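You operate a simulated robot arm through the tools that you are given. There is no shell and no other tool. Be economical: measure what you need, move in short steps, check, and stop when the job is done.

Carry out the task below with a simulated two-armed robot. There is one attempt and no reset: what you move stays moved.

## Task
Pick up the sealant can with one hand, pass it to the other hand and put it on the shelf under the long steel bench. Set down upright: sealant can.

It is judged by the outcome, as a careful person would: the job done as asked, and still so three seconds after it is handed in. It fails if anything else is knocked over, pushed out of place, dropped, spilled or broken.

## Robot
Two 7-joint arms with two-finger parallel grippers on one trunk, on a base that drives. Base frame: it is fixed to the floor where the robot stands at the start and does not move with it; the origin is under the middle of the robot, x ahead of it, y to its left, z up. Lengths are in mm, angles in degrees, forces in N, time in s.
The left shoulder is at the start at [50, 161, 1173], the right one opposite. With the tool pointing down near the work surface each hand reaches from about 100 to 580 mm from the robot's upright axis, wherever it stands, measured 20 degrees to its own side. Places, roughly: shelf under the long steel bench [-1700, 2500, 400]. Payload 3.43 kg a hand.
The TCP of each hand is the grasp point between the finger pads, 30 mm short of the fingertips. In the tool frame z runs along the fingers and y along their closing line. Largest opening 94 mm; finger width 28, thickness 10; the body of the gripper, 50 by 96 mm, starts 55 mm behind the TCP.
Orientation is told as [roll, pitch, yaw] about the base's x, y, z axes, in that order, counted from this pose: with the fingers straight down and closing along the base's y, the tool's x points along the base's -x, its y along +y and its z along -z.

## Interface
- The arms move only by the tool arm_command. It takes "left_series", "right_series" or both (then of equal length, played together; a hand with none holds still); each is a list of rows, each a list of 7 numbers: the shift along the tool's x, y, z in units of 200 mm (1.0 is 200 mm), then the turn, a rotation vector about the tool's x, y, z in units of 90 degrees (1.0 is 90 degrees), then the opening, from 0 (shut) to 1 (fully open). In form: [[tx, ty, tz, wx, wy, wz, gripper], ...]. A call has 1 to 8 rows; each row is the pose to reach, as a shift and turn from the pose commanded when the call began, along the tool's axes at that moment. A call with a number of a shift or a turn outside -1 to 1 is refused whole. Each row takes 0.2 s and may step no farther than 50 mm and 8.6 degrees from the row before; otherwise, or with a gripper value out of range, the whole call is refused. Where a pose cannot be reached the arm comes as near as it can. A force on the tool above 40 N (or 10 N above the force at the start of the call, whichever is more), or a blocked arm, ends the call early, and 0.2 s more pass. The fingers move at their own pace (about 45 mm/s each) and stop on an object; they squeeze with about 35 N. The grip force told is the motor's: it shows also when the fingers shut on nothing. Time passes only in rows, and 0.2 s behind the last, so rows that repeat a pose let the fingers close. It gives the time, the measured TCP pose, the force on the tool (base axes), the opening and the grip force at its end, in the units of the frame above (readings bear some noise), with the torque about the TCP (base axes, N m) and any sound that the robot's microphone picked up.
- Cameras (640 x 400 px; columns grow to the right, rows downward): "scene" is now at [118.5, -30.9, 1315.8]; the picture's right is [-0.37, -0.93, 0.00], its down [-0.34, 0.14, -0.93] and it looks along [0.86, -0.35, -0.37] (base axes); focal length 251 px, centre (320, 200). "left" rides on the left gripper at [76, -14, -103] in its tool frame; the picture's right is [0.18, 0.98, 0.00], its down [-0.75, 0.14, -0.64] and it looks along [-0.63, 0.12, 0.77] (tool axes); focal length 243 px, centre (320, 200). "right" rides on the right gripper at [76, 14, -102] in its tool frame; the picture's right is [-0.18, 0.98, 0.00], its down [-0.75, -0.14, -0.64] and it looks along [-0.63, -0.12, 0.77] (tool axes); focal length 243 px, centre (320, 200). There is no depth. A picture from a camera that has moved, and an enlarged one, comes with that camera's place and axes in the base frame and with its lens. The place of the scene camera against the robot may be out by one fixed shift of up to 12 mm in any direction.
- capture(camera): a new picture of that camera. It takes no simulated time.
- lift_body(by): slides the trunk up (or, below 0, down) by that many mm; the arms and the scene camera ride with it, the base frame stays. It gives what a move gives, with no picture.
- roll_base(legs): drives the robot by 1 to 6 legs, each [ahead, left, turn to the left] in mm, mm and degrees, along the robot's own axes; the way and the turn of a leg run together, so that a leg with both is an arc; at most 1500 mm and 180 degrees a leg. The arms and the cameras ride along, it lands a little off, and it stops where it bumps. It gives what a move gives.
- turn_head(pan, tilt): turns the head with the scene camera to pan (to the left, within 80 degrees either way) and tilt (down, from -29 to 69), counted from straight ahead of the robot. It gives what a move gives.
- enlarge(camera, box): a new picture of the part [left, top, right, bottom] of that camera's present view, enlarged. It takes no simulated time.
- close_job(): hands the job in; it is judged then, once.

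Work in short steps. Places have to be worked out from the pictures, the camera data and where the tool is seen: move nearer, look again, correct. Check each grasp and each placing, and mend what went wrong. You have 120 turns and 88 pictures in all, those below and enlarged ones among them. Open the grippers and draw the arms clear of the work before you hand the job in, unless the task says otherwise; then end with one line.

The tools are called after "Emit:" by a JSON object that holds its "op" and its "data". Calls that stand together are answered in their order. arm_command: Moves the arms, as the interface text tells. Its arguments: {"type":"object","properties":{"left_series":{"type":"array"},"right_series":{"type":"array"}},"required":[]} The other tools are called the same way: lift_body (by) slides the trunk up or down; roll_base (legs) drives the base; turn_head (pan, tilt) turns the head that bears the scene camera; capture (camera) takes a picture; enlarge (camera, box) takes an enlarged picture of a part of a camera's view; close_job () hands the job in.

At the start:

```text
time_s: 0.0
left_tcp_pos: [457.5, -11.2, 999.1]
left_ee_rot: [0.0, 0.0, 0.0]
left_wrist_force: [0.3, -0.2, -0.5]
left_wrist_torque: [-0.03, 0.0, 0.0]
left_grip_width: 94.2
left_gripper_force: 0.1
right_tcp_pos: [353.4, -308.2, 1150.3]
right_ee_rot: [0.1, 0.0, -0.1]
right_wrist_force: [0.5, 0.2, 0.1]
right_wrist_torque: [0.0, 0.0, -0.03]
right_grip_width: 93.9
right_gripper_force: 0.0
trunk travel left (down, up): [-200.0, 67.0]
robot x, y, heading: [-0.1, 1.7, -0.1]
head pan, tilt: [-21.9, 21.7]
```

scene: 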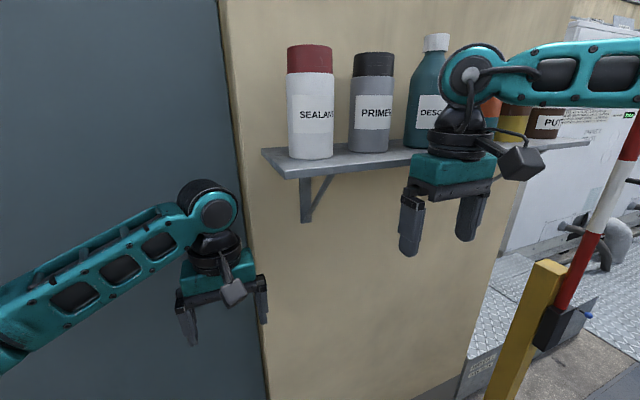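
right: 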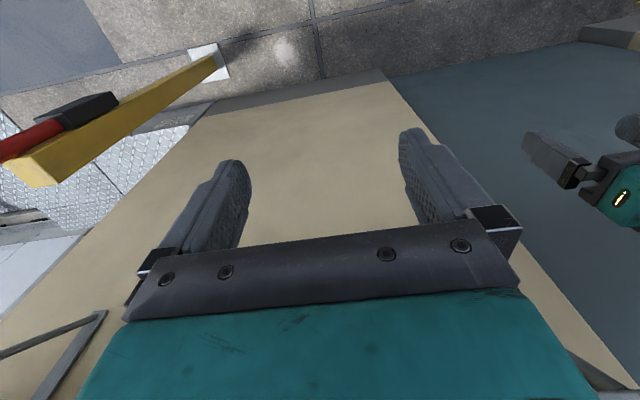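
left: 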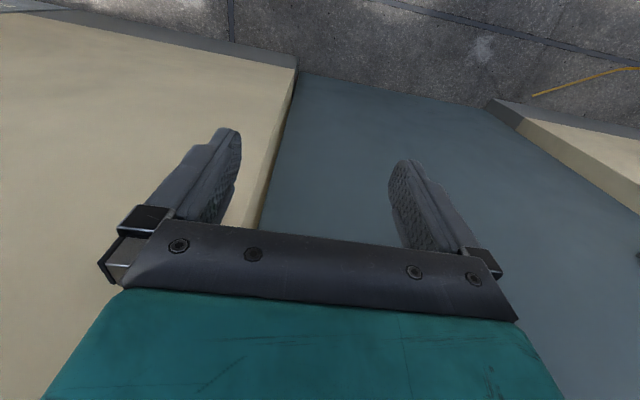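

The scene view shows the sealant can leftmost on a small wall shelf, with a primer can beside it. I lower the trunk so parallax gives me depth, and take a new picture.

Emit:
{"op": "lift_body", "data": {"by": -80}}

Emit:
{"op": "capture", "data": {"camera": "scene"}}

Emit:
{"op": "enlarge", "data": {"camera": "scene", "box": [220, 0, 480, 200]}}

```text
time_s: 1.2
left_tcp_pos: [456.8, -12.2, 919.8]
left_ee_rot: [0.1, -0.1, 0.0]
left_wrist_force: [0.8, 0.0, 0.4]
left_wrist_torque: [-0.04, 0.02, -0.01]
left_grip_width: 94.0
left_gripper_force: 0.1
right_tcp_pos: [351.5, -308.1, 1069.6]
right_ee_rot: [0.1, 0.0, -0.1]
right_wrist_force: [-0.1, 0.4, -0.1]
right_wrist_torque: [0.01, -0.02, 0.02]
right_grip_width: 93.9
right_gripper_force: 0.0
trunk travel left (down, up): [-120.0, 147.0]
robot x, y, heading: [2.5, 0.6, -0.1]
head pan, tilt: [-21.9, 21.7]
```

```text
84 pictures are left
camera scene: at [118.4, -30.8, 1235.8], right [-0.37, -0.93, 0.0], down [-0.34, 0.14, -0.93], along [0.86, -0.35, -0.37], focal length 251 px, centre (320, 200)
```

scene: 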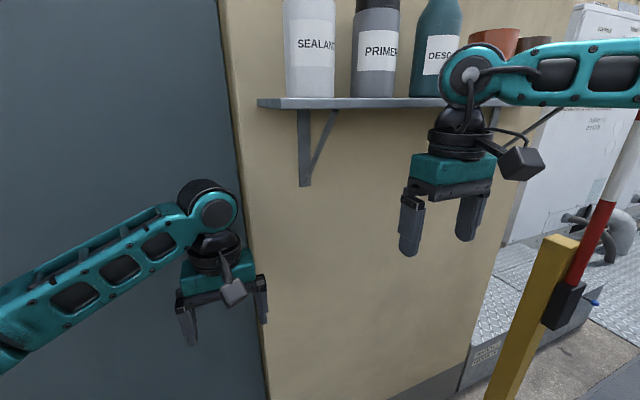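

```text
2.00 times, centred on (350, 100) of scene
camera zoom: at [118.4, -30.8, 1235.8], right [-0.37, -0.93, 0.0], down [-0.34, 0.14, -0.93], along [0.86, -0.35, -0.37], focal length 502 px, centre (260, 400)
```

zoom: 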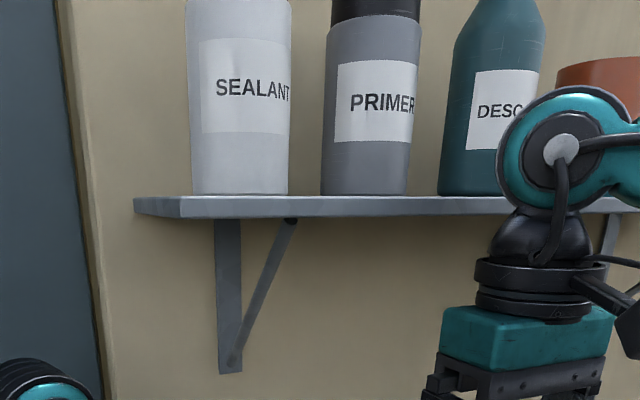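

Parallax puts the can base at about (481, -164) with shelf top z≈1239, diameter about 68 and height about 140. The shelf front edge is at x≈407 and the wall at x≈540. I turn the right hand towards a forward-pointing pose, tilted 22° down, below and in front of the shelf.

Emit:
{"op": "arm_command", "data": {"right_series": [[0.03, 0.03, 0, 0, -0.09375, 0, 1], [0.06, 0.06, 0, 0, -0.1875, 0, 1], [0.09, 0.09, 0, 0, -0.28125, 0, 1], [0.12, 0.12, 0, 0, -0.375, 0, 1], [0.15, 0.15, 0, 0, -0.46875, 0, 1], [0.15, 0.18, 0, 0, -0.5625, 0, 1], [0.15, 0.21, 0, 0, -0.65625, 0, 1], [0.15, 0.24, 0, 0, -0.75, 0, 1]]}}

Emit:
{"op": "capture", "data": {"camera": "scene"}}

```text
time_s: 3.0
left_tcp_pos: [457.8, -11.9, 920.6]
left_ee_rot: [-0.1, 0.1, -0.1]
left_wrist_force: [0.6, -1.0, -0.9]
left_wrist_torque: [0.03, 0.01, 0.0]
left_grip_width: 93.9
left_gripper_force: 0.0
right_tcp_pos: [408.0, -296.5, 1127.3]
right_ee_rot: [0.1, -67.4, -0.1]
right_wrist_force: [-0.4, 0.6, -0.6]
right_wrist_torque: [-0.03, 0.03, 0.04]
right_grip_width: 94.0
right_gripper_force: 0.1
right hand out of reach, approached as far as the arm can: row 5, 6, 7, 8
trunk travel left (down, up): [-120.0, 147.0]
robot x, y, heading: [-0.3, 2.6, -0.2]
head pan, tilt: [-21.9, 21.7]
```

```text
82 pictures are left
camera scene: at [118.7, -31.2, 1235.7], right [-0.37, -0.93, 0.0], down [-0.34, 0.14, -0.93], along [0.86, -0.35, -0.37], focal length 251 px, centre (320, 200)
```

scene: 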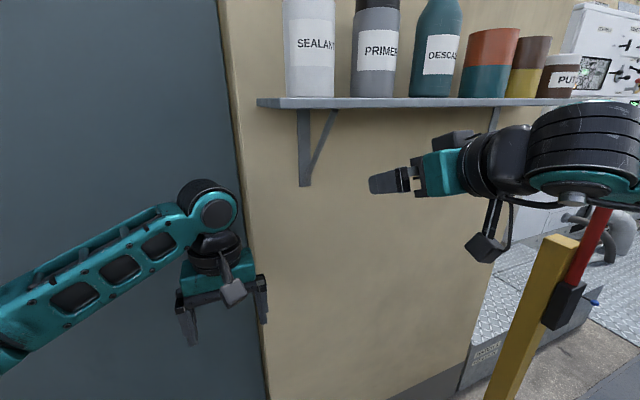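

The right hand can't come closer than about x≈400 when horizontal, so I'll back the base off a little. First I look around to see what is beside and behind the robot.

Emit:
{"op": "turn_head", "data": {"pan": 80, "tilt": 30}}

Emit:
{"op": "capture", "data": {"camera": "scene"}}

Emit:
{"op": "turn_head", "data": {"pan": -80, "tilt": 30}}

Emit:
{"op": "capture", "data": {"camera": "scene"}}

```text
time_s: 4.8
left_tcp_pos: [457.8, -12.5, 919.7]
left_ee_rot: [0.0, 0.0, 0.0]
left_wrist_force: [-0.2, 0.3, -0.1]
left_wrist_torque: [0.01, -0.02, -0.03]
left_grip_width: 94.2
left_gripper_force: 0.0
right_tcp_pos: [408.6, -297.7, 1126.7]
right_ee_rot: [-0.1, -67.4, -0.1]
right_wrist_force: [-0.4, -0.3, -0.1]
right_wrist_torque: [-0.02, -0.02, -0.01]
right_grip_width: 94.3
right_gripper_force: 0.0
trunk travel left (down, up): [-120.0, 147.0]
robot x, y, heading: [3.1, -2.1, 0.2]
head pan, tilt: [80.0, 30.0]
```

```text
81 pictures are left
camera scene: at [48.2, 92.9, 1222.5], right [0.98, -0.17, 0.0], down [-0.09, -0.49, -0.87], along [0.15, 0.85, -0.5], focal length 251 px, centre (320, 200)
```

scene: 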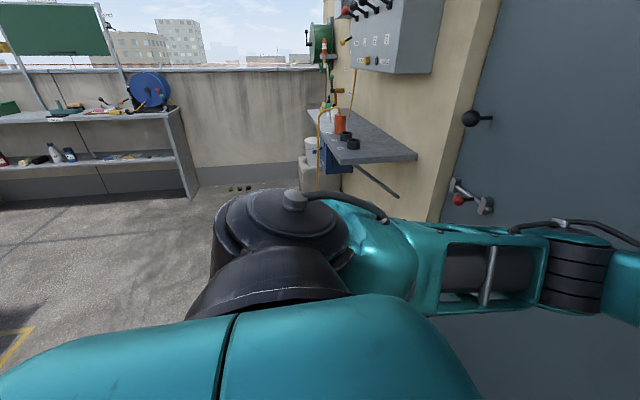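

```text
time_s: 7.2
left_tcp_pos: [458.1, -12.0, 919.7]
left_ee_rot: [0.0, -0.1, 0.0]
left_wrist_force: [-0.5, -0.4, -0.1]
left_wrist_torque: [0.01, 0.01, 0.0]
left_grip_width: 94.0
left_gripper_force: 0.1
right_tcp_pos: [408.0, -297.6, 1127.1]
right_ee_rot: [0.1, -67.4, -0.2]
right_wrist_force: [0.9, 0.3, 0.1]
right_wrist_torque: [0.01, 0.03, 0.01]
right_grip_width: 93.9
right_gripper_force: 0.1
trunk travel left (down, up): [-120.0, 147.0]
robot x, y, heading: [-2.2, -1.6, 0.1]
head pan, tilt: [-80.0, 30.0]
```

```text
80 pictures are left
camera scene: at [48.2, -85.3, 1222.5], right [-0.98, -0.17, 0.0], down [-0.09, 0.49, -0.87], along [0.15, -0.85, -0.5], focal length 251 px, centre (320, 200)
```

scene: 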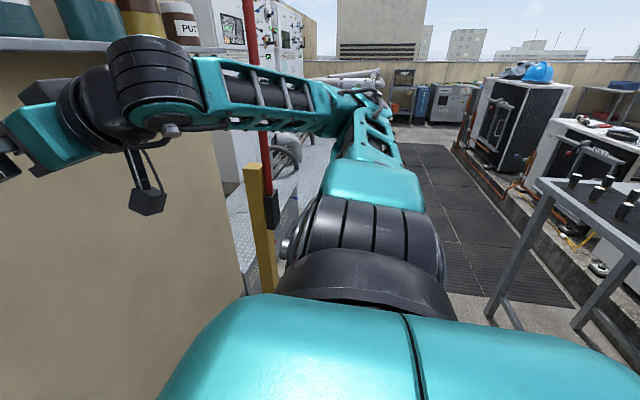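

The way behind is clear for a short backing; the bench with its lower shelf is to the left-rear. I back off 90 mm and raise the trunk to shelf height.

Emit:
{"op": "roll_base", "data": {"legs": [[-90, 0, 0]]}}

Emit:
{"op": "lift_body", "data": {"by": 130}}

Emit:
{"op": "turn_head", "data": {"pan": -15, "tilt": 15}}

Emit:
{"op": "capture", "data": {"camera": "scene"}}

Emit:
{"op": "capture", "data": {"camera": "right"}}

```text
time_s: 8.3
left_tcp_pos: [369.7, -11.0, 920.6]
left_ee_rot: [0.0, 0.0, 0.1]
left_wrist_force: [0.0, 0.1, 0.5]
left_wrist_torque: [0.04, -0.01, 0.01]
left_grip_width: 94.0
left_gripper_force: 0.1
right_tcp_pos: [320.8, -297.5, 1127.4]
right_ee_rot: [0.0, -67.5, 0.1]
right_wrist_force: [0.6, 0.0, 0.3]
right_wrist_torque: [0.02, -0.01, 0.02]
right_grip_width: 93.7
right_gripper_force: 0.0
trunk travel left (down, up): [-120.0, 147.0]
robot x, y, heading: [-89.7, -0.6, 0.2]
head pan, tilt: [-80.0, 30.0]
```

```text
time_s: 9.9
left_tcp_pos: [370.2, -11.3, 1049.5]
left_ee_rot: [0.0, 0.0, 0.2]
left_wrist_force: [-0.7, -0.8, 0.2]
left_wrist_torque: [-0.01, -0.03, -0.01]
left_grip_width: 94.2
left_gripper_force: 0.0
right_tcp_pos: [321.4, -296.6, 1256.8]
right_ee_rot: [0.1, -67.4, 0.1]
right_wrist_force: [0.1, 0.1, 0.4]
right_wrist_torque: [0.03, 0.03, 0.0]
right_grip_width: 93.8
right_gripper_force: 0.0
trunk travel left (down, up): [-250.0, 17.0]
robot x, y, heading: [-85.2, -3.1, 0.2]
head pan, tilt: [-80.0, 30.0]
```

```text
time_s: 11.3
left_tcp_pos: [370.6, -11.6, 1049.0]
left_ee_rot: [0.0, 0.1, 0.1]
left_wrist_force: [-0.7, 0.1, -1.2]
left_wrist_torque: [0.02, -0.04, 0.01]
left_grip_width: 94.0
left_gripper_force: 0.0
right_tcp_pos: [321.9, -296.0, 1258.3]
right_ee_rot: [0.0, -67.4, 0.0]
right_wrist_force: [0.1, -0.7, 0.4]
right_wrist_torque: [-0.01, 0.03, -0.04]
right_grip_width: 94.1
right_gripper_force: 0.0
trunk travel left (down, up): [-250.0, 17.0]
robot x, y, heading: [-89.3, 0.2, 0.2]
head pan, tilt: [-15.0, 15.0]
```

```text
79 pictures are left
camera scene: at [34.9, -20.3, 1376.7], right [-0.26, -0.97, 0.0], down [-0.25, 0.07, -0.97], along [0.93, -0.25, -0.26], focal length 251 px, centre (320, 200)
```

scene: 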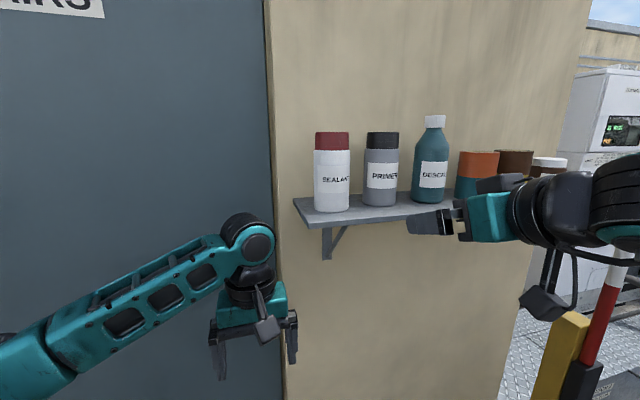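

```text
78 pictures are left
camera right: at [197.3, -282.8, 1225.9], right [0.07, 0.98, 0.17], down [-0.3, -0.14, 0.94], along [0.95, -0.12, 0.29], focal length 243 px, centre (320, 200)
```

right: 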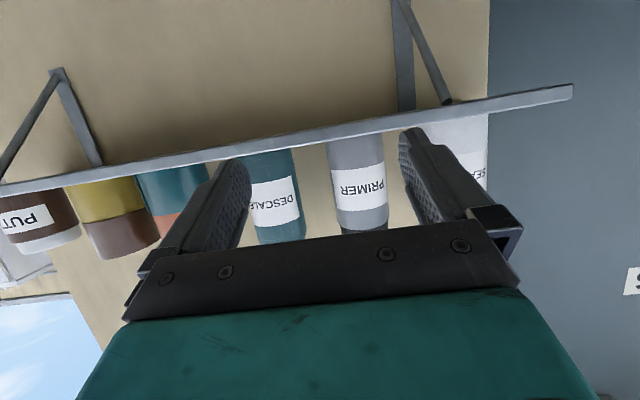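

The new view agrees: can centre is about (479, -164), base z≈1239 and height about 132, and the hand checks out against its reading. I move the right hand in front of the can at z≈1290, short of the shelf.

Emit:
{"op": "arm_command", "data": {"right_series": [[-0.055, 0.165, 0.029, 0, 0, 0, 0.92], [-0.11, 0.33, 0.058, 0, 0, 0, 0.92], [-0.165, 0.495, 0.086, 0, 0, 0, 0.92], [-0.22, 0.66, 0.115, 0, 0, 0, 0.92]]}}

Emit:
{"op": "capture", "data": {"camera": "scene"}}

Emit:
{"op": "capture", "data": {"camera": "right"}}

```text
time_s: 12.3
left_tcp_pos: [369.8, -10.5, 1048.7]
left_ee_rot: [0.0, 0.1, 0.2]
left_wrist_force: [0.4, 0.9, 1.0]
left_wrist_torque: [-0.02, 0.03, 0.0]
left_grip_width: 94.3
left_gripper_force: 0.0
right_tcp_pos: [358.0, -163.1, 1293.1]
right_ee_rot: [0.0, -67.4, 0.1]
right_wrist_force: [0.2, 0.0, -0.2]
right_wrist_torque: [0.0, -0.01, -0.05]
right_grip_width: 86.4
right_gripper_force: 0.1
trunk travel left (down, up): [-250.0, 17.0]
robot x, y, heading: [-87.9, 1.6, 0.0]
head pan, tilt: [-15.0, 15.0]
```

```text
77 pictures are left
camera scene: at [35.1, -19.2, 1376.6], right [-0.26, -0.97, 0.0], down [-0.25, 0.07, -0.97], along [0.93, -0.25, -0.26], focal length 251 px, centre (320, 200)
```

scene: 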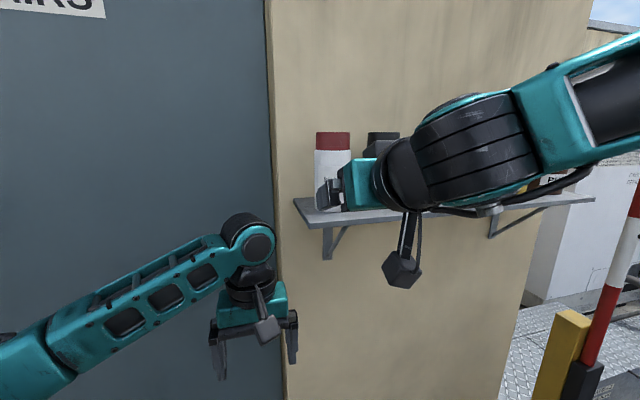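

```text
76 pictures are left
camera right: at [234.0, -149.4, 1260.9], right [0.07, 0.98, 0.17], down [-0.3, -0.14, 0.94], along [0.95, -0.12, 0.29], focal length 243 px, centre (320, 200)
```

right: 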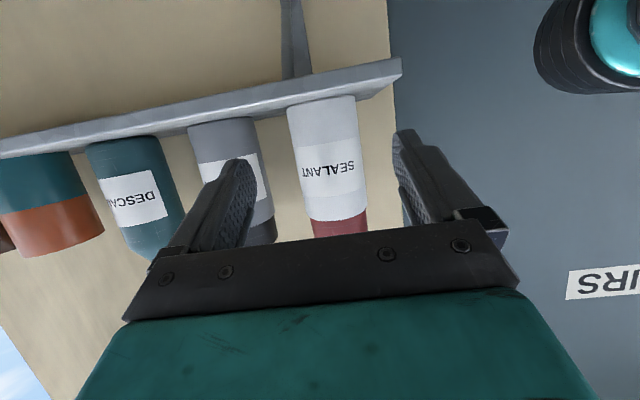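

The right camera confirms can y≈-162 with about 26 mm between it and the primer. I advance part way with the opening slightly reduced, then look again.

Emit:
{"op": "arm_command", "data": {"right_series": [[-0.05, 0.005, 0.138, 0, 0, 0, 0.9], [-0.1, 0.005, 0.276, 0, 0, 0, 0.9]]}}

Emit:
{"op": "capture", "data": {"camera": "right"}}

Emit:
{"op": "enlarge", "data": {"camera": "scene", "box": [280, 100, 440, 250]}}

```text
time_s: 12.9
left_tcp_pos: [370.7, -11.9, 1049.3]
left_ee_rot: [0.1, 0.2, 0.2]
left_wrist_force: [-0.6, -0.1, -0.6]
left_wrist_torque: [0.03, 0.0, 0.01]
left_grip_width: 93.8
left_gripper_force: 0.1
right_tcp_pos: [417.4, -164.3, 1287.7]
right_ee_rot: [0.1, -67.3, 0.0]
right_wrist_force: [0.0, -0.2, 0.0]
right_wrist_torque: [-0.02, -0.01, -0.02]
right_grip_width: 84.4
right_gripper_force: 0.1
trunk travel left (down, up): [-250.0, 17.0]
robot x, y, heading: [-87.7, -0.7, 0.0]
head pan, tilt: [-15.0, 15.0]
```

```text
75 pictures are left
camera right: at [292.3, -150.3, 1256.0], right [0.07, 0.98, 0.17], down [-0.3, -0.14, 0.94], along [0.95, -0.12, 0.29], focal length 243 px, centre (320, 200)
```

right: 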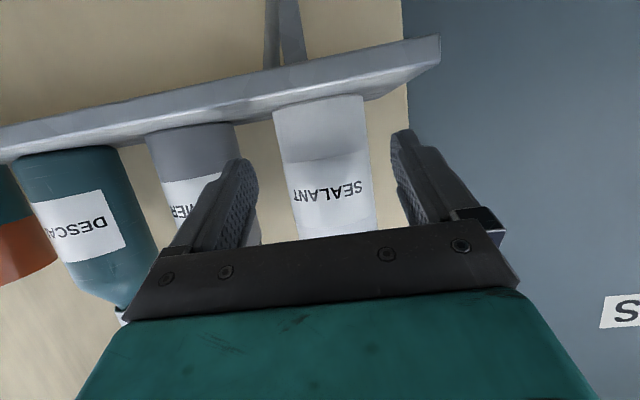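

```text
2.67 times, centred on (360, 175) of scene
camera zoom: at [35.4, -20.5, 1376.6], right [-0.26, -0.97, 0.0], down [-0.25, 0.07, -0.97], along [0.93, -0.25, -0.26], focal length 669 px, centre (213, 267)
```

zoom: 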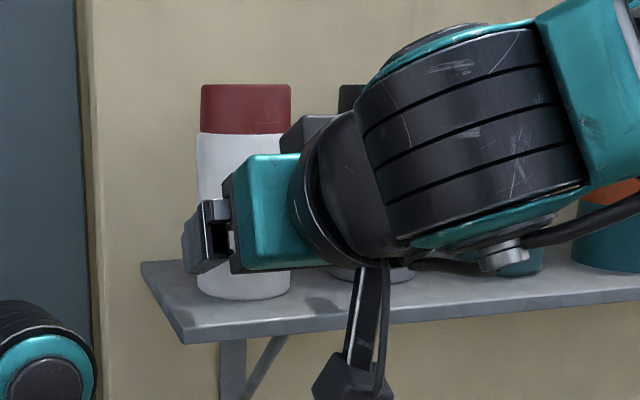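

Can centre is at y≈-162 and the hand at -164, with primer clearance about 9 mm. I advance the last 57 mm with a 2 mm correction to the left, then close.

Emit:
{"op": "arm_command", "data": {"right_series": [[-0.035, 0.01, 0.09, 0, 0, 0, 0.9], [-0.07, 0.01, 0.18, 0, 0, 0, 0.9], [-0.105, 0.01, 0.265, 0, 0, 0, 0.9]]}}

Emit:
{"op": "capture", "data": {"camera": "right"}}

```text
time_s: 13.7
left_tcp_pos: [371.2, -9.9, 1049.7]
left_ee_rot: [0.0, 0.2, 0.2]
left_wrist_force: [0.3, 0.8, 0.0]
left_wrist_torque: [0.0, 0.02, 0.03]
left_grip_width: 94.1
left_gripper_force: 0.0
right_tcp_pos: [474.4, -159.5, 1285.3]
right_ee_rot: [0.1, -67.4, 0.0]
right_wrist_force: [-0.2, 0.3, -0.4]
right_wrist_torque: [-0.03, 0.01, 0.02]
right_grip_width: 84.8
right_gripper_force: 0.1
trunk travel left (down, up): [-250.0, 17.0]
robot x, y, heading: [-89.0, -2.6, 0.2]
head pan, tilt: [-15.0, 15.0]
```

```text
73 pictures are left
camera right: at [350.6, -146.1, 1254.2], right [0.07, 0.98, 0.17], down [-0.3, -0.14, 0.94], along [0.95, -0.12, 0.29], focal length 243 px, centre (320, 200)
```

right: 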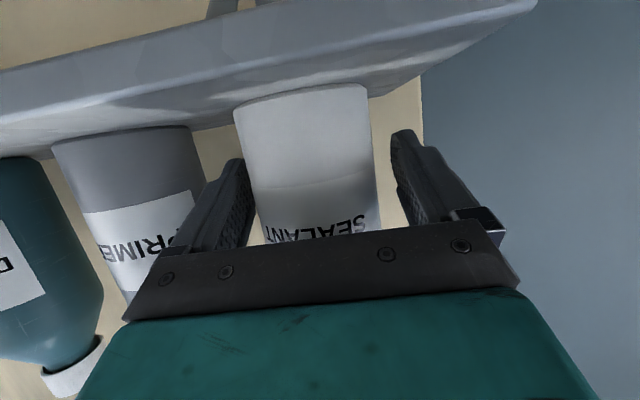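

The fingers straddle the can. I nudge 2 mm right and close.

Emit:
{"op": "arm_command", "data": {"right_series": [[0, -0.01, 0, 0, 0, 0, 0.9], [0, -0.01, 0, 0, 0, 0, 0], [0, -0.01, 0, 0, 0, 0, 0], [0, -0.01, 0, 0, 0, 0, 0], [0, -0.01, 0, 0, 0, 0, 0]]}}

Emit:
{"op": "capture", "data": {"camera": "right"}}

```text
time_s: 14.9
left_tcp_pos: [369.0, -12.4, 1049.2]
left_ee_rot: [0.0, 0.2, 0.1]
left_wrist_force: [-0.4, -0.1, -0.1]
left_wrist_torque: [0.0, -0.02, 0.0]
left_grip_width: 94.0
left_gripper_force: 0.0
right_tcp_pos: [474.0, -162.3, 1286.4]
right_ee_rot: [0.0, -67.4, 0.0]
right_wrist_force: [0.9, -1.0, -1.2]
right_wrist_torque: [-0.12, -0.01, -0.01]
right_grip_width: 69.5
right_gripper_force: 34.8
trunk travel left (down, up): [-250.0, 17.0]
robot x, y, heading: [-91.8, -1.3, 0.2]
head pan, tilt: [-15.0, 15.0]
```

```text
72 pictures are left
camera right: at [350.2, -148.6, 1254.3], right [0.07, 0.98, 0.17], down [-0.3, -0.14, 0.94], along [0.95, -0.12, 0.29], focal length 243 px, centre (320, 200)
```

right: 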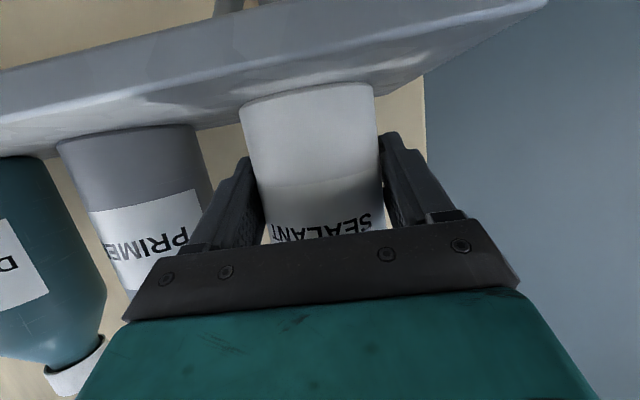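

Grip holds at 69.5 mm with 35 N. I lift 30 mm straight up and then pull back out over the shelf edge.

Emit:
{"op": "arm_command", "data": {"right_series": [[-0.07, 0, -0.029, 0, 0, 0, 0], [-0.139, 0, -0.057, 0, 0, 0, 0], [-0.101, 0, -0.15, 0, 0, 0, 0], [-0.06, 0, -0.25, 0, 0, 0, 0], [-0.02, 0, -0.35, 0, 0, 0, 0], [0.02, 0, -0.45, 0, 0, 0, 0], [0.05, 0, -0.52, 0, 0, 0, 0]]}}

Emit:
{"op": "capture", "data": {"camera": "right"}}

Emit:
{"op": "capture", "data": {"camera": "scene"}}

```text
time_s: 16.5
left_tcp_pos: [369.9, -11.0, 1050.4]
left_ee_rot: [0.0, 0.0, 0.1]
left_wrist_force: [-0.4, 0.0, -0.6]
left_wrist_torque: [-0.01, -0.04, 0.01]
left_grip_width: 94.3
left_gripper_force: 0.0
right_tcp_pos: [374.7, -162.2, 1315.7]
right_ee_rot: [0.1, -67.5, 0.1]
right_wrist_force: [0.2, 1.2, -3.6]
right_wrist_torque: [-0.01, 0.01, 0.0]
right_grip_width: 69.2
right_gripper_force: 35.0
trunk travel left (down, up): [-250.0, 17.0]
robot x, y, heading: [-86.6, 0.9, 0.1]
head pan, tilt: [-15.0, 15.0]
```

```text
71 pictures are left
camera right: at [251.2, -149.4, 1285.1], right [0.07, 0.98, 0.17], down [-0.3, -0.14, 0.94], along [0.95, -0.12, 0.29], focal length 243 px, centre (320, 200)
```

right: 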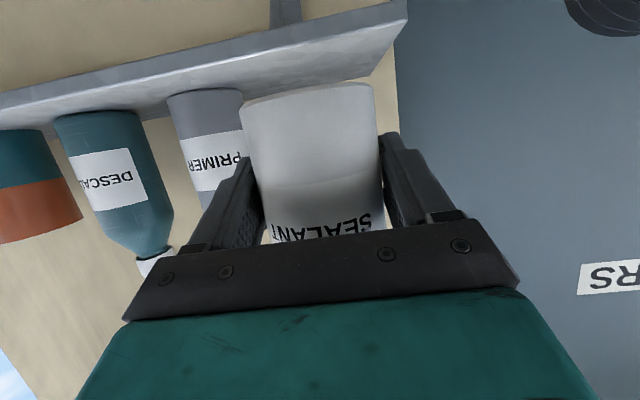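

```text
70 pictures are left
camera scene: at [34.9, -20.3, 1376.7], right [-0.26, -0.97, 0.0], down [-0.25, 0.07, -0.97], along [0.93, -0.25, -0.26], focal length 251 px, centre (320, 200)
```

scene: 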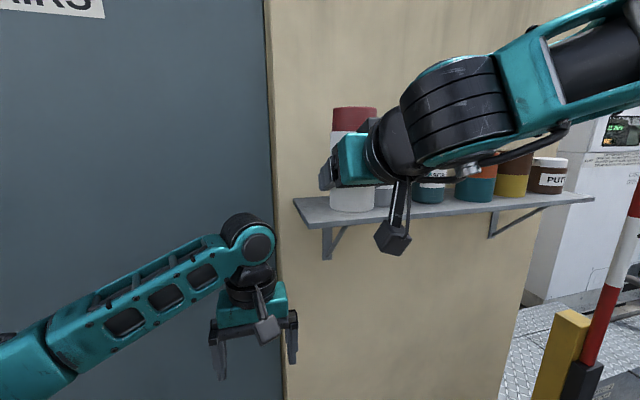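

The can is held and clear of the shelf. I back the base off 200 mm for room, then swing the left hand out left and pitch it forward to prepare for the handover.

Emit:
{"op": "roll_base", "data": {"legs": [[-200, 0, 0]]}}

Emit:
{"op": "arm_command", "data": {"left_series": [[0, 0.1, 0, 0, -0.09375, 0, 1], [0, 0.2, -0.05, 0, -0.1875, 0, 1], [0, 0.3, -0.1, 0, -0.28125, 0, 1], [0, 0.4, -0.2, 0, -0.375, 0, 1], [0, 0.5, -0.3, 0, -0.46875, 0, 1], [0, 0.6, -0.4, 0, -0.5625, 0, 1], [0, 0.7, -0.5, 0, -0.65625, 0, 1], [0, 0.8, -0.6, 0, -0.75, 0, 1]]}}

Emit:
{"op": "capture", "data": {"camera": "scene"}}

```text
time_s: 18.1
left_tcp_pos: [171.1, -11.5, 1050.1]
left_ee_rot: [0.0, 0.1, 0.1]
left_wrist_force: [0.5, 0.5, 0.4]
left_wrist_torque: [-0.01, 0.03, -0.04]
left_grip_width: 94.0
left_gripper_force: 0.1
right_tcp_pos: [175.6, -163.3, 1316.6]
right_ee_rot: [0.1, -67.4, 0.0]
right_wrist_force: [-0.1, 0.0, -2.7]
right_wrist_torque: [0.0, 0.03, 0.01]
right_grip_width: 69.0
right_gripper_force: 34.5
trunk travel left (down, up): [-250.0, 17.0]
robot x, y, heading: [-291.0, -3.5, 0.2]
head pan, tilt: [-15.0, 15.0]
```

```text
time_s: 19.9
left_tcp_pos: [173.1, 148.7, 1170.3]
left_ee_rot: [0.0, -67.6, 0.2]
left_wrist_force: [0.5, 0.2, -0.5]
left_wrist_torque: [0.0, 0.0, 0.0]
left_grip_width: 94.2
left_gripper_force: 0.1
right_tcp_pos: [175.6, -163.2, 1316.6]
right_ee_rot: [0.0, -67.4, 0.0]
right_wrist_force: [0.1, 0.2, -3.6]
right_wrist_torque: [0.01, 0.05, 0.02]
right_grip_width: 68.9
right_gripper_force: 35.0
trunk travel left (down, up): [-250.0, 17.0]
robot x, y, heading: [-288.1, 1.3, 0.3]
head pan, tilt: [-15.0, 15.0]
```

```text
69 pictures are left
camera scene: at [-164.0, -20.3, 1376.7], right [-0.26, -0.97, 0.0], down [-0.25, 0.07, -0.97], along [0.93, -0.25, -0.26], focal length 251 px, centre (320, 200)
```

scene: 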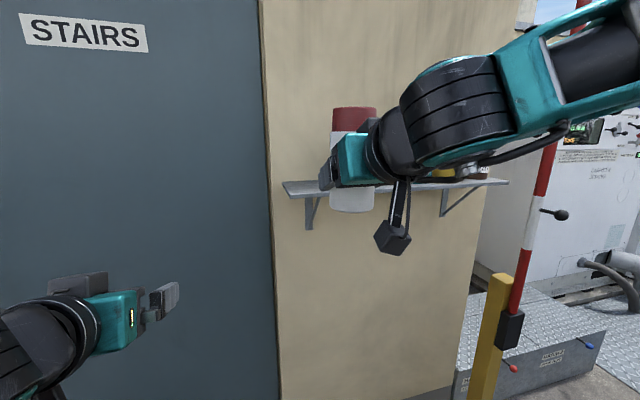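

Left is at (173, 149, 1170) pointing forward. I yaw it to the right while moving it outward and up, and at the same time yaw the right hand (with the can) left toward the centre.

Emit:
{"op": "arm_command", "data": {"left_series": [[-0.075, 0.0625, -0.031, 0.082, 0, 0.034, 1], [-0.15, 0.125, -0.0625, 0.164, 0, 0.068, 1], [-0.225, 0.1875, -0.094, 0.246, 0, 0.102, 1], [-0.3, 0.25, -0.125, 0.328, 0, 0.136, 1], [-0.375, 0.3125, -0.156, 0.41, 0, 0.17, 1], [-0.45, 0.375, -0.1875, 0.492, 0, 0.204, 1], [-0.525, 0.4375, -0.219, 0.574, 0, 0.238, 1], [-0.6, 0.5, -0.25, 0.656, 0, 0.272, 1]], "right_series": [[0.025, 0.06, -0.0125, -0.082, 0, -0.034, 0], [0.05, 0.12, -0.025, -0.164, 0, -0.068, 0], [0.075, 0.18, -0.0375, -0.246, 0, -0.102, 0], [0.1, 0.24, -0.05, -0.328, 0, -0.136, 0], [0.125, 0.3, -0.0625, -0.41, 0, -0.17, 0], [0.15, 0.36, -0.075, -0.492, 0, -0.204, 0], [0.175, 0.42, -0.0875, -0.574, 0, -0.238, 0], [0.2, 0.48, -0.1, -0.656, 0, -0.272, 0]]}}

Emit:
{"op": "turn_head", "data": {"pan": 0, "tilt": 15}}

Emit:
{"op": "capture", "data": {"camera": "scene"}}

```text
time_s: 21.7
left_tcp_pos: [170.7, 248.6, 1299.9]
left_ee_rot: [-0.1, -67.5, -63.9]
left_wrist_force: [0.6, -0.4, -0.5]
left_wrist_torque: [0.0, -0.02, 0.02]
left_grip_width: 94.1
left_gripper_force: 0.0
right_tcp_pos: [142.0, -67.3, 1286.4]
right_ee_rot: [0.3, -67.4, 63.7]
right_wrist_force: [-0.5, 0.6, -3.1]
right_wrist_torque: [-0.03, 0.02, 0.03]
right_grip_width: 69.0
right_gripper_force: 35.8
trunk travel left (down, up): [-250.0, 17.0]
robot x, y, heading: [-289.3, -2.7, 0.3]
head pan, tilt: [-15.0, 15.0]
```

```text
time_s: 22.4
left_tcp_pos: [170.6, 248.8, 1298.7]
left_ee_rot: [-0.1, -67.5, -63.7]
left_wrist_force: [-0.8, 0.3, 0.3]
left_wrist_torque: [-0.02, 0.0, -0.02]
left_grip_width: 94.2
left_gripper_force: 0.0
right_tcp_pos: [141.6, -66.1, 1286.8]
right_ee_rot: [0.2, -67.4, 63.7]
right_wrist_force: [-1.1, 1.1, -2.5]
right_wrist_torque: [-0.03, -0.01, 0.02]
right_grip_width: 68.6
right_gripper_force: 35.0
trunk travel left (down, up): [-250.0, 17.0]
robot x, y, heading: [-287.4, 0.3, 0.3]
head pan, tilt: [0.0, 15.0]
```

```text
68 pictures are left
camera scene: at [-160.6, 3.5, 1376.6], right [0.0, -1.0, 0.0], down [-0.26, 0.0, -0.97], along [0.97, 0.0, -0.26], focal length 251 px, centre (320, 200)
```

scene: 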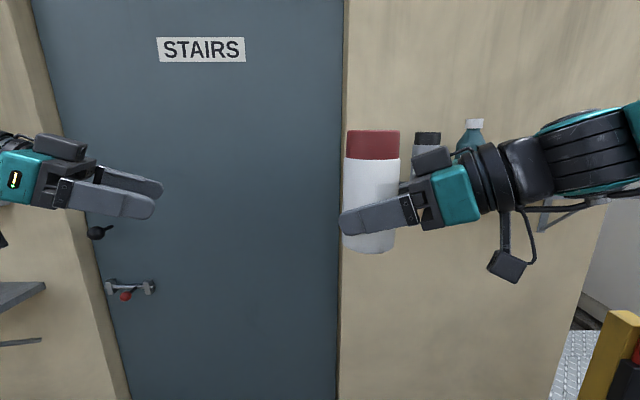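

Can base is at z≈1239, 47 below the right TCP, with the cap seam 111 above base. I finish both yaws so the hands oppose each other along y: can near (142, 0), left hand waiting at (142, 140, 1337) tilted 10°.

Emit:
{"op": "arm_command", "data": {"left_series": [[-0.085, -0.092, 0.08, 0.07, -0.034, 0.0204, 1], [-0.169, -0.184, 0.16, 0.14, -0.068, 0.041, 1], [-0.254, -0.275, 0.24, 0.209, -0.102, 0.061, 1], [-0.338, -0.367, 0.32, 0.279, -0.136, 0.0815, 1]], "right_series": [[-0.026, 0.033, 0.062, -0.0675, 0, -0.028, 0], [-0.052, 0.067, 0.124, -0.135, 0, -0.056, 0], [-0.077, 0.1, 0.186, -0.2025, 0, -0.084, 0], [-0.103, 0.133, 0.248, -0.27, 0, -0.112, 0]]}}

Emit:
{"op": "capture", "data": {"camera": "scene"}}

Emit:
{"op": "capture", "data": {"camera": "left"}}

```text
time_s: 23.4
left_tcp_pos: [145.1, 138.3, 1335.6]
left_ee_rot: [-0.3, -80.0, -89.7]
left_wrist_force: [0.4, -0.1, -0.2]
left_wrist_torque: [-0.01, -0.01, -0.04]
left_grip_width: 93.7
left_gripper_force: 0.1
right_tcp_pos: [142.8, -9.0, 1285.9]
right_ee_rot: [0.3, -67.5, 89.9]
right_wrist_force: [-0.5, 0.0, -2.9]
right_wrist_torque: [-0.02, -0.01, 0.0]
right_grip_width: 69.2
right_gripper_force: 35.5
trunk travel left (down, up): [-250.0, 17.0]
robot x, y, heading: [-288.4, -2.4, -0.1]
head pan, tilt: [0.0, 15.0]
```

```text
67 pictures are left
camera scene: at [-159.9, 3.1, 1376.5], right [0.0, -1.0, 0.0], down [-0.26, 0.0, -0.97], along [0.97, 0.0, -0.26], focal length 251 px, centre (320, 200)
```

scene: 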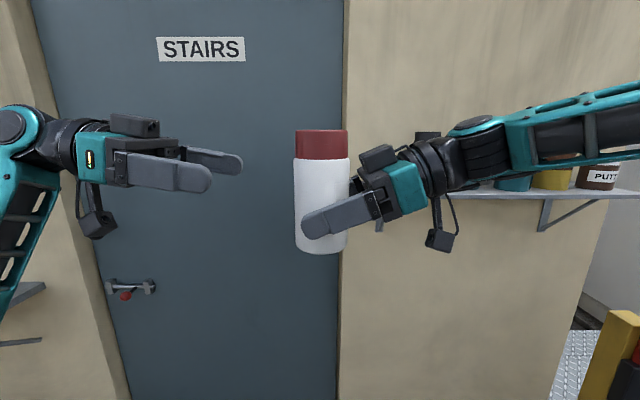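

```text
66 pictures are left
camera left: at [128.8, 252.5, 1280.6], right [0.98, 0.03, -0.18], down [0.14, 0.5, 0.85], along [0.12, -0.86, 0.49], focal length 243 px, centre (320, 200)
```

left: 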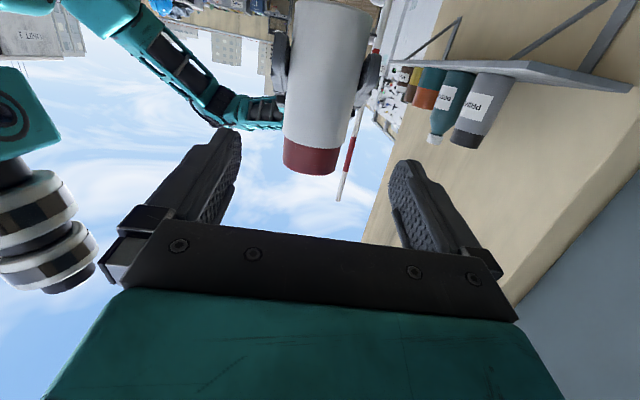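

The can is centred in x with the left hand (≈144). I advance the left hand two thirds of the way, 4 mm higher for finger clearance, and look.

Emit:
{"op": "arm_command", "data": {"left_series": [[-0.035, 0, 0.15, 0, 0, 0, 1], [-0.065, -0.005, 0.3, 0, 0, 0, 1], [-0.095, -0.005, 0.44, 0, 0, 0, 1]]}}

Emit:
{"op": "capture", "data": {"camera": "left"}}

Emit:
{"op": "enlarge", "data": {"camera": "scene", "box": [170, 90, 450, 265]}}

```text
time_s: 24.2
left_tcp_pos: [141.7, 47.7, 1340.0]
left_ee_rot: [-0.3, -79.9, -89.6]
left_wrist_force: [-0.4, -0.2, 0.2]
left_wrist_torque: [0.01, -0.01, -0.04]
left_grip_width: 94.0
left_gripper_force: 0.0
right_tcp_pos: [142.6, -8.4, 1286.1]
right_ee_rot: [0.1, -67.6, 90.0]
right_wrist_force: [-0.5, -0.6, -3.4]
right_wrist_torque: [-0.01, -0.02, -0.01]
right_grip_width: 69.1
right_gripper_force: 35.4
trunk travel left (down, up): [-250.0, 17.0]
robot x, y, heading: [-286.7, 2.1, 0.2]
head pan, tilt: [0.0, 15.0]
```

```text
65 pictures are left
camera left: at [127.8, 162.9, 1284.3], right [0.98, 0.03, -0.18], down [0.14, 0.5, 0.85], along [0.12, -0.86, 0.49], focal length 243 px, centre (320, 200)
```

left: 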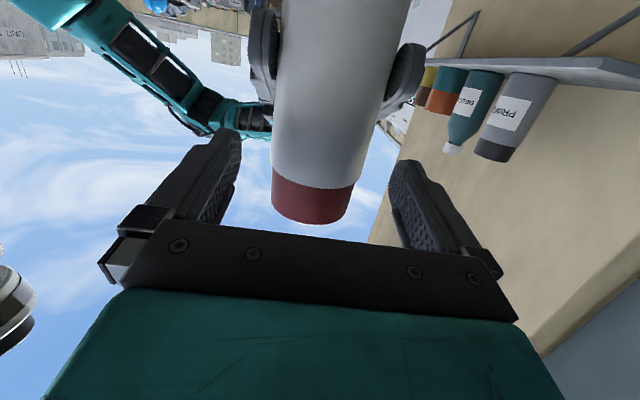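

```text
2.29 times, centred on (310, 178) of scene
camera zoom: at [-160.5, 2.8, 1376.6], right [0.0, -1.0, 0.0], down [-0.26, 0.0, -0.97], along [0.97, 0.0, -0.26], focal length 573 px, centre (343, 251)
```

zoom: 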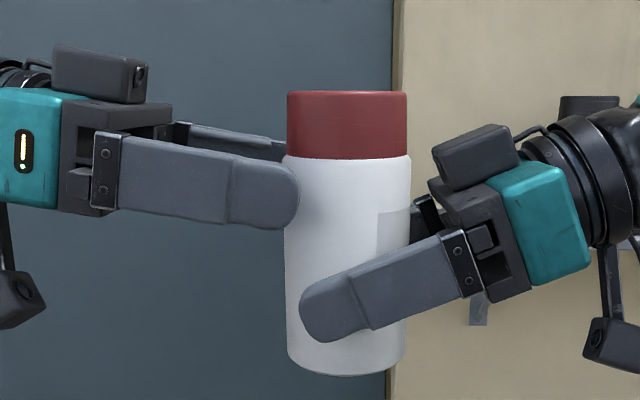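

Clearances look fine: about 15 mm to the right gripper body and about 9 mm finger to finger. I advance the final 46 mm.

Emit:
{"op": "arm_command", "data": {"left_series": [[-0.022, 0.003, 0.115, 0, 0, 0, 1], [-0.044, 0.005, 0.231, 0, 0, 0, 1]]}}

Emit:
{"op": "enlarge", "data": {"camera": "scene", "box": [170, 90, 450, 265]}}

Emit:
{"op": "capture", "data": {"camera": "left"}}

```text
time_s: 24.8
left_tcp_pos: [145.1, 2.2, 1341.9]
left_ee_rot: [-0.3, -79.9, -89.6]
left_wrist_force: [0.3, 0.1, 0.5]
left_wrist_torque: [-0.04, -0.01, -0.01]
left_grip_width: 94.2
left_gripper_force: 0.1
right_tcp_pos: [143.3, -8.3, 1287.9]
right_ee_rot: [0.2, -67.5, 89.9]
right_wrist_force: [0.0, -0.1, -3.2]
right_wrist_torque: [-0.01, 0.02, 0.01]
right_grip_width: 68.9
right_gripper_force: 35.1
trunk travel left (down, up): [-250.0, 17.0]
robot x, y, heading: [-286.3, -2.6, -0.0]
head pan, tilt: [0.0, 15.0]
```

```text
2.29 times, centred on (310, 178) of scene
camera zoom: at [-160.7, 3.4, 1376.6], right [0.0, -1.0, 0.0], down [-0.26, 0.0, -0.97], along [0.97, 0.0, -0.26], focal length 573 px, centre (343, 251)
```

zoom: 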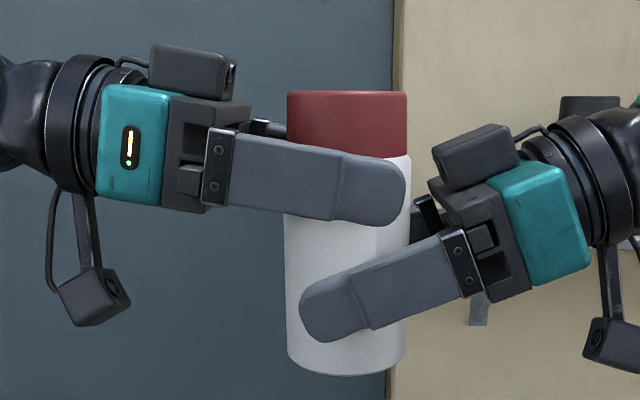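

```text
62 pictures are left
camera left: at [129.0, 118.2, 1285.6], right [0.98, 0.03, -0.18], down [0.14, 0.5, 0.85], along [0.12, -0.86, 0.49], focal length 243 px, centre (320, 200)
```

left: 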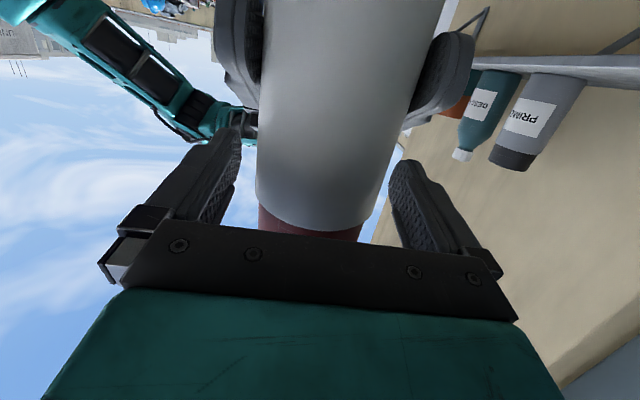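

The left fingers straddle the can just below the cap seam, clear of the right fingers. I close the left hand.

Emit:
{"op": "arm_command", "data": {"left_series": [[0, 0, 0, 0, 0, 0, 0], [0, 0, 0, 0, 0, 0, 0], [0, 0, 0, 0, 0, 0, 0], [0, 0, 0, 0, 0, 0, 0]]}}

```text
time_s: 25.8
left_tcp_pos: [142.9, 2.8, 1342.3]
left_ee_rot: [-0.3, -79.9, -89.8]
left_wrist_force: [-5.3, -3.0, 0.7]
left_wrist_torque: [-0.08, 0.08, 0.16]
left_grip_width: 68.7
left_gripper_force: 35.4
right_tcp_pos: [142.3, -8.2, 1286.7]
right_ee_rot: [0.2, -67.5, 89.8]
right_wrist_force: [5.7, 2.7, -4.2]
right_wrist_torque: [-0.17, 0.23, -0.26]
right_grip_width: 68.8
right_gripper_force: 34.9
trunk travel left (down, up): [-250.0, 17.0]
robot x, y, heading: [-287.3, -2.9, 0.3]
head pan, tilt: [0.0, 15.0]
```

Both hands hold the can. I open the right hand and draw it straight back to the right.

Emit:
{"op": "arm_command", "data": {"right_series": [[0, 0, 0, 0, 0, 0, 1], [0, 0, 0, 0, 0, 0, 1], [0, 0, 0, 0, 0, 0, 1], [0.06, 0, -0.14, 0, 0, 0, 1], [0.12, 0, -0.28, 0, 0, 0, 1], [0.18, 0, -0.42, 0, 0, 0, 1], [0.24, 0, -0.56, 0, 0, 0, 1], [0.3, 0, -0.7, 0, 0, 0, 1]]}}

Emit:
{"op": "capture", "data": {"camera": "scene"}}

```text
time_s: 27.6
left_tcp_pos: [144.4, 1.7, 1342.3]
left_ee_rot: [-0.4, -79.9, -89.7]
left_wrist_force: [0.1, -0.7, 0.2]
left_wrist_torque: [0.02, -0.04, 0.02]
left_grip_width: 68.7
left_gripper_force: 35.0
right_tcp_pos: [142.3, -161.0, 1285.8]
right_ee_rot: [0.1, -67.6, 90.1]
right_wrist_force: [-0.5, 0.3, 0.4]
right_wrist_torque: [0.0, 0.02, -0.01]
right_grip_width: 93.9
right_gripper_force: 0.1
trunk travel left (down, up): [-250.0, 17.0]
robot x, y, heading: [-285.5, 0.2, 0.1]
head pan, tilt: [0.0, 15.0]
```

```text
61 pictures are left
camera scene: at [-160.8, 3.0, 1376.7], right [0.0, -1.0, 0.0], down [-0.26, 0.0, -0.97], along [0.97, 0.0, -0.26], focal length 251 px, centre (320, 200)
```

scene: 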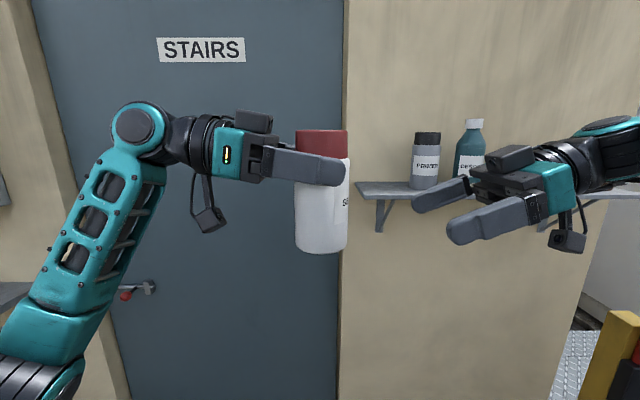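

The left hand holds the can alone and upright. I swing the left hand back to face forward on the left side, and fold the right hand out to the right.

Emit:
{"op": "arm_command", "data": {"left_series": [[0.043, 0.035, -0.099, -0.0924, 0, -0.0163, 0], [0.086, 0.07, -0.198, -0.1848, 0, -0.0326, 0], [0.129, 0.105, -0.296, -0.277, 0, -0.049, 0], [0.172, 0.14, -0.395, -0.3695, 0, -0.065, 0], [0.214, 0.175, -0.494, -0.462, 0, -0.0816, 0], [0.257, 0.21, -0.593, -0.554, 0, -0.098, 0], [0.3, 0.245, -0.691, -0.647, 0, -0.114, 0], [0.343, 0.28, -0.79, -0.739, 0, -0.1305, 0]], "right_series": [[0.084, -0.019, -0.04, 0.0866, 0, 0.0359, 1], [0.168, -0.0375, -0.079, 0.173, 0, 0.0718, 1], [0.251, -0.056, -0.119, 0.26, 0, 0.1076, 1], [0.335, -0.075, -0.159, 0.3465, 0, 0.1435, 1], [0.419, -0.094, -0.198, 0.433, 0, 0.179, 1], [0.503, -0.1125, -0.238, 0.52, 0, 0.215, 1], [0.586, -0.131, -0.277, 0.606, 0, 0.251, 1], [0.67, -0.15, -0.317, 0.693, 0, 0.287, 1]]}}

Emit:
{"op": "capture", "data": {"camera": "scene"}}

```text
time_s: 29.4
left_tcp_pos: [199.6, 169.8, 1300.4]
left_ee_rot: [-0.1, -80.0, -22.0]
left_wrist_force: [-0.1, -0.5, 0.6]
left_wrist_torque: [0.02, 0.04, 0.0]
left_grip_width: 68.9
left_gripper_force: 35.6
right_tcp_pos: [172.7, -270.3, 1185.2]
right_ee_rot: [0.1, -67.4, 22.6]
right_wrist_force: [-0.2, -0.2, -0.3]
right_wrist_torque: [-0.02, 0.0, 0.03]
right_grip_width: 94.0
right_gripper_force: 0.0
trunk travel left (down, up): [-250.0, 17.0]
robot x, y, heading: [-287.5, -0.2, 0.3]
head pan, tilt: [0.0, 15.0]
```

```text
60 pictures are left
camera scene: at [-160.5, 3.3, 1376.6], right [0.0, -1.0, 0.0], down [-0.26, 0.0, -0.97], along [0.97, 0.0, -0.26], focal length 251 px, centre (320, 200)
```

scene: 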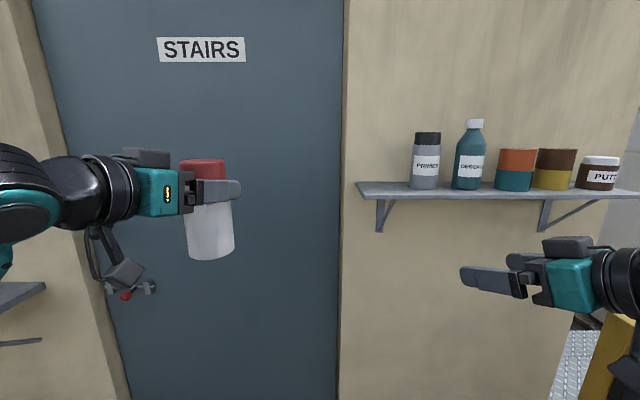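

Can is upright in the left hand. I turn the robot left 100° on the spot to see the bench.

Emit:
{"op": "roll_base", "data": {"legs": [[0, 0, 100]]}}

Emit:
{"op": "turn_head", "data": {"pan": 10, "tilt": 25}}

Emit:
{"op": "capture", "data": {"camera": "scene"}}

```text
time_s: 34.1
left_tcp_pos: [-544.1, 446.3, 1301.0]
left_ee_rot: [0.0, -79.9, 78.3]
left_wrist_force: [-0.7, -0.3, -0.1]
left_wrist_torque: [-0.02, 0.03, 0.03]
left_grip_width: 68.6
left_gripper_force: 34.7
right_tcp_pos: [-107.8, 501.2, 1185.2]
right_ee_rot: [0.0, -67.4, 123.5]
right_wrist_force: [-0.4, 0.3, -0.3]
right_wrist_torque: [0.0, -0.03, 0.0]
right_grip_width: 94.1
right_gripper_force: 0.0
trunk travel left (down, up): [-250.0, 17.0]
robot x, y, heading: [-288.1, 0.0, 100.8]
head pan, tilt: [0.0, 15.0]
```

```text
time_s: 34.8
left_tcp_pos: [-545.0, 447.8, 1300.7]
left_ee_rot: [0.1, -79.8, 78.2]
left_wrist_force: [0.4, -0.2, -0.6]
left_wrist_torque: [-0.02, 0.02, -0.02]
left_grip_width: 68.9
left_gripper_force: 34.3
right_tcp_pos: [-107.1, 502.9, 1185.1]
right_ee_rot: [0.0, -67.4, 123.4]
right_wrist_force: [0.4, 0.4, -0.3]
right_wrist_torque: [0.0, -0.01, -0.01]
right_grip_width: 93.9
right_gripper_force: 0.0
trunk travel left (down, up): [-250.0, 17.0]
robot x, y, heading: [-286.3, 0.1, 100.6]
head pan, tilt: [10.0, 25.0]
```

```text
59 pictures are left
camera scene: at [-334.5, 129.2, 1360.4], right [0.94, 0.35, 0.0], down [0.15, -0.4, -0.91], along [-0.32, 0.85, -0.42], focal length 251 px, centre (320, 200)
```

scene: 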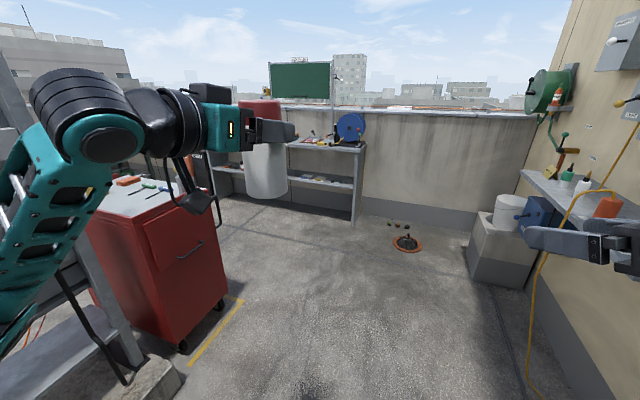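

The bench is ahead: its right end is near x≈-840, front y≈2480 and shelf z≈400. A red cabinet's side is at x≈-1400 (y 745–1054). I square up to +y, drive diagonally past the cabinet and look again.

Emit:
{"op": "roll_base", "data": {"legs": [[0, 0, -10.6], [1200, 550, 0]]}}

Emit:
{"op": "turn_head", "data": {"pan": 15, "tilt": 30}}

Emit:
{"op": "capture", "data": {"camera": "scene"}}

```text
time_s: 42.2
left_tcp_pos: [-1025.8, 1694.2, 1301.0]
left_ee_rot: [0.0, -79.9, 68.2]
left_wrist_force: [-0.6, 0.5, 1.2]
left_wrist_torque: [-0.01, 0.0, 0.01]
left_grip_width: 68.8
left_gripper_force: 35.1
right_tcp_pos: [-586.0, 1672.9, 1185.8]
right_ee_rot: [0.0, -67.4, 113.2]
right_wrist_force: [0.2, -0.5, -0.2]
right_wrist_torque: [0.03, -0.01, -0.02]
right_grip_width: 93.8
right_gripper_force: 0.1
trunk travel left (down, up): [-250.0, 17.0]
robot x, y, heading: [-848.5, 1211.6, 90.8]
head pan, tilt: [10.0, 25.0]
```

```text
time_s: 42.9
left_tcp_pos: [-1025.5, 1694.7, 1300.0]
left_ee_rot: [0.1, -79.9, 68.2]
left_wrist_force: [-0.5, -0.3, -0.4]
left_wrist_torque: [-0.04, -0.01, 0.04]
left_grip_width: 68.5
left_gripper_force: 35.0
right_tcp_pos: [-586.6, 1671.4, 1185.1]
right_ee_rot: [0.0, -67.4, 113.2]
right_wrist_force: [0.4, 0.2, 0.7]
right_wrist_torque: [0.0, -0.02, 0.01]
right_grip_width: 94.0
right_gripper_force: 0.1
trunk travel left (down, up): [-250.0, 17.0]
robot x, y, heading: [-849.9, 1211.1, 90.8]
head pan, tilt: [15.0, 30.0]
```

```text
58 pictures are left
camera scene: at [-882.9, 1340.8, 1352.5], right [0.96, 0.27, 0.0], down [0.13, -0.48, -0.87], along [-0.23, 0.83, -0.5], focal length 251 px, centre (320, 200)
```

scene: 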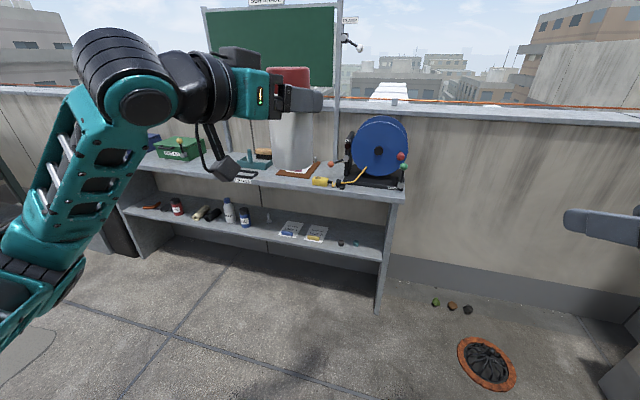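

The bench shelf has items on it. I enlarge to find a free spot.

Emit:
{"op": "enlarge", "data": {"camera": "scene", "box": [110, 130, 420, 320]}}

```text
2.06 times, centred on (265, 225) of scene
camera zoom: at [-882.9, 1340.8, 1352.5], right [0.96, 0.27, 0.0], down [0.13, -0.48, -0.87], along [-0.23, 0.83, -0.5], focal length 518 px, centre (434, 148)
```

zoom: 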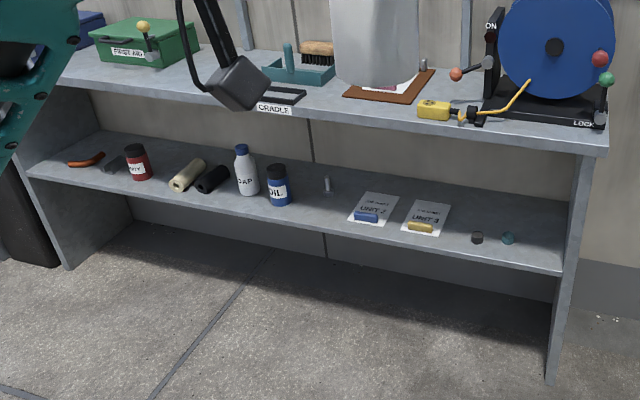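

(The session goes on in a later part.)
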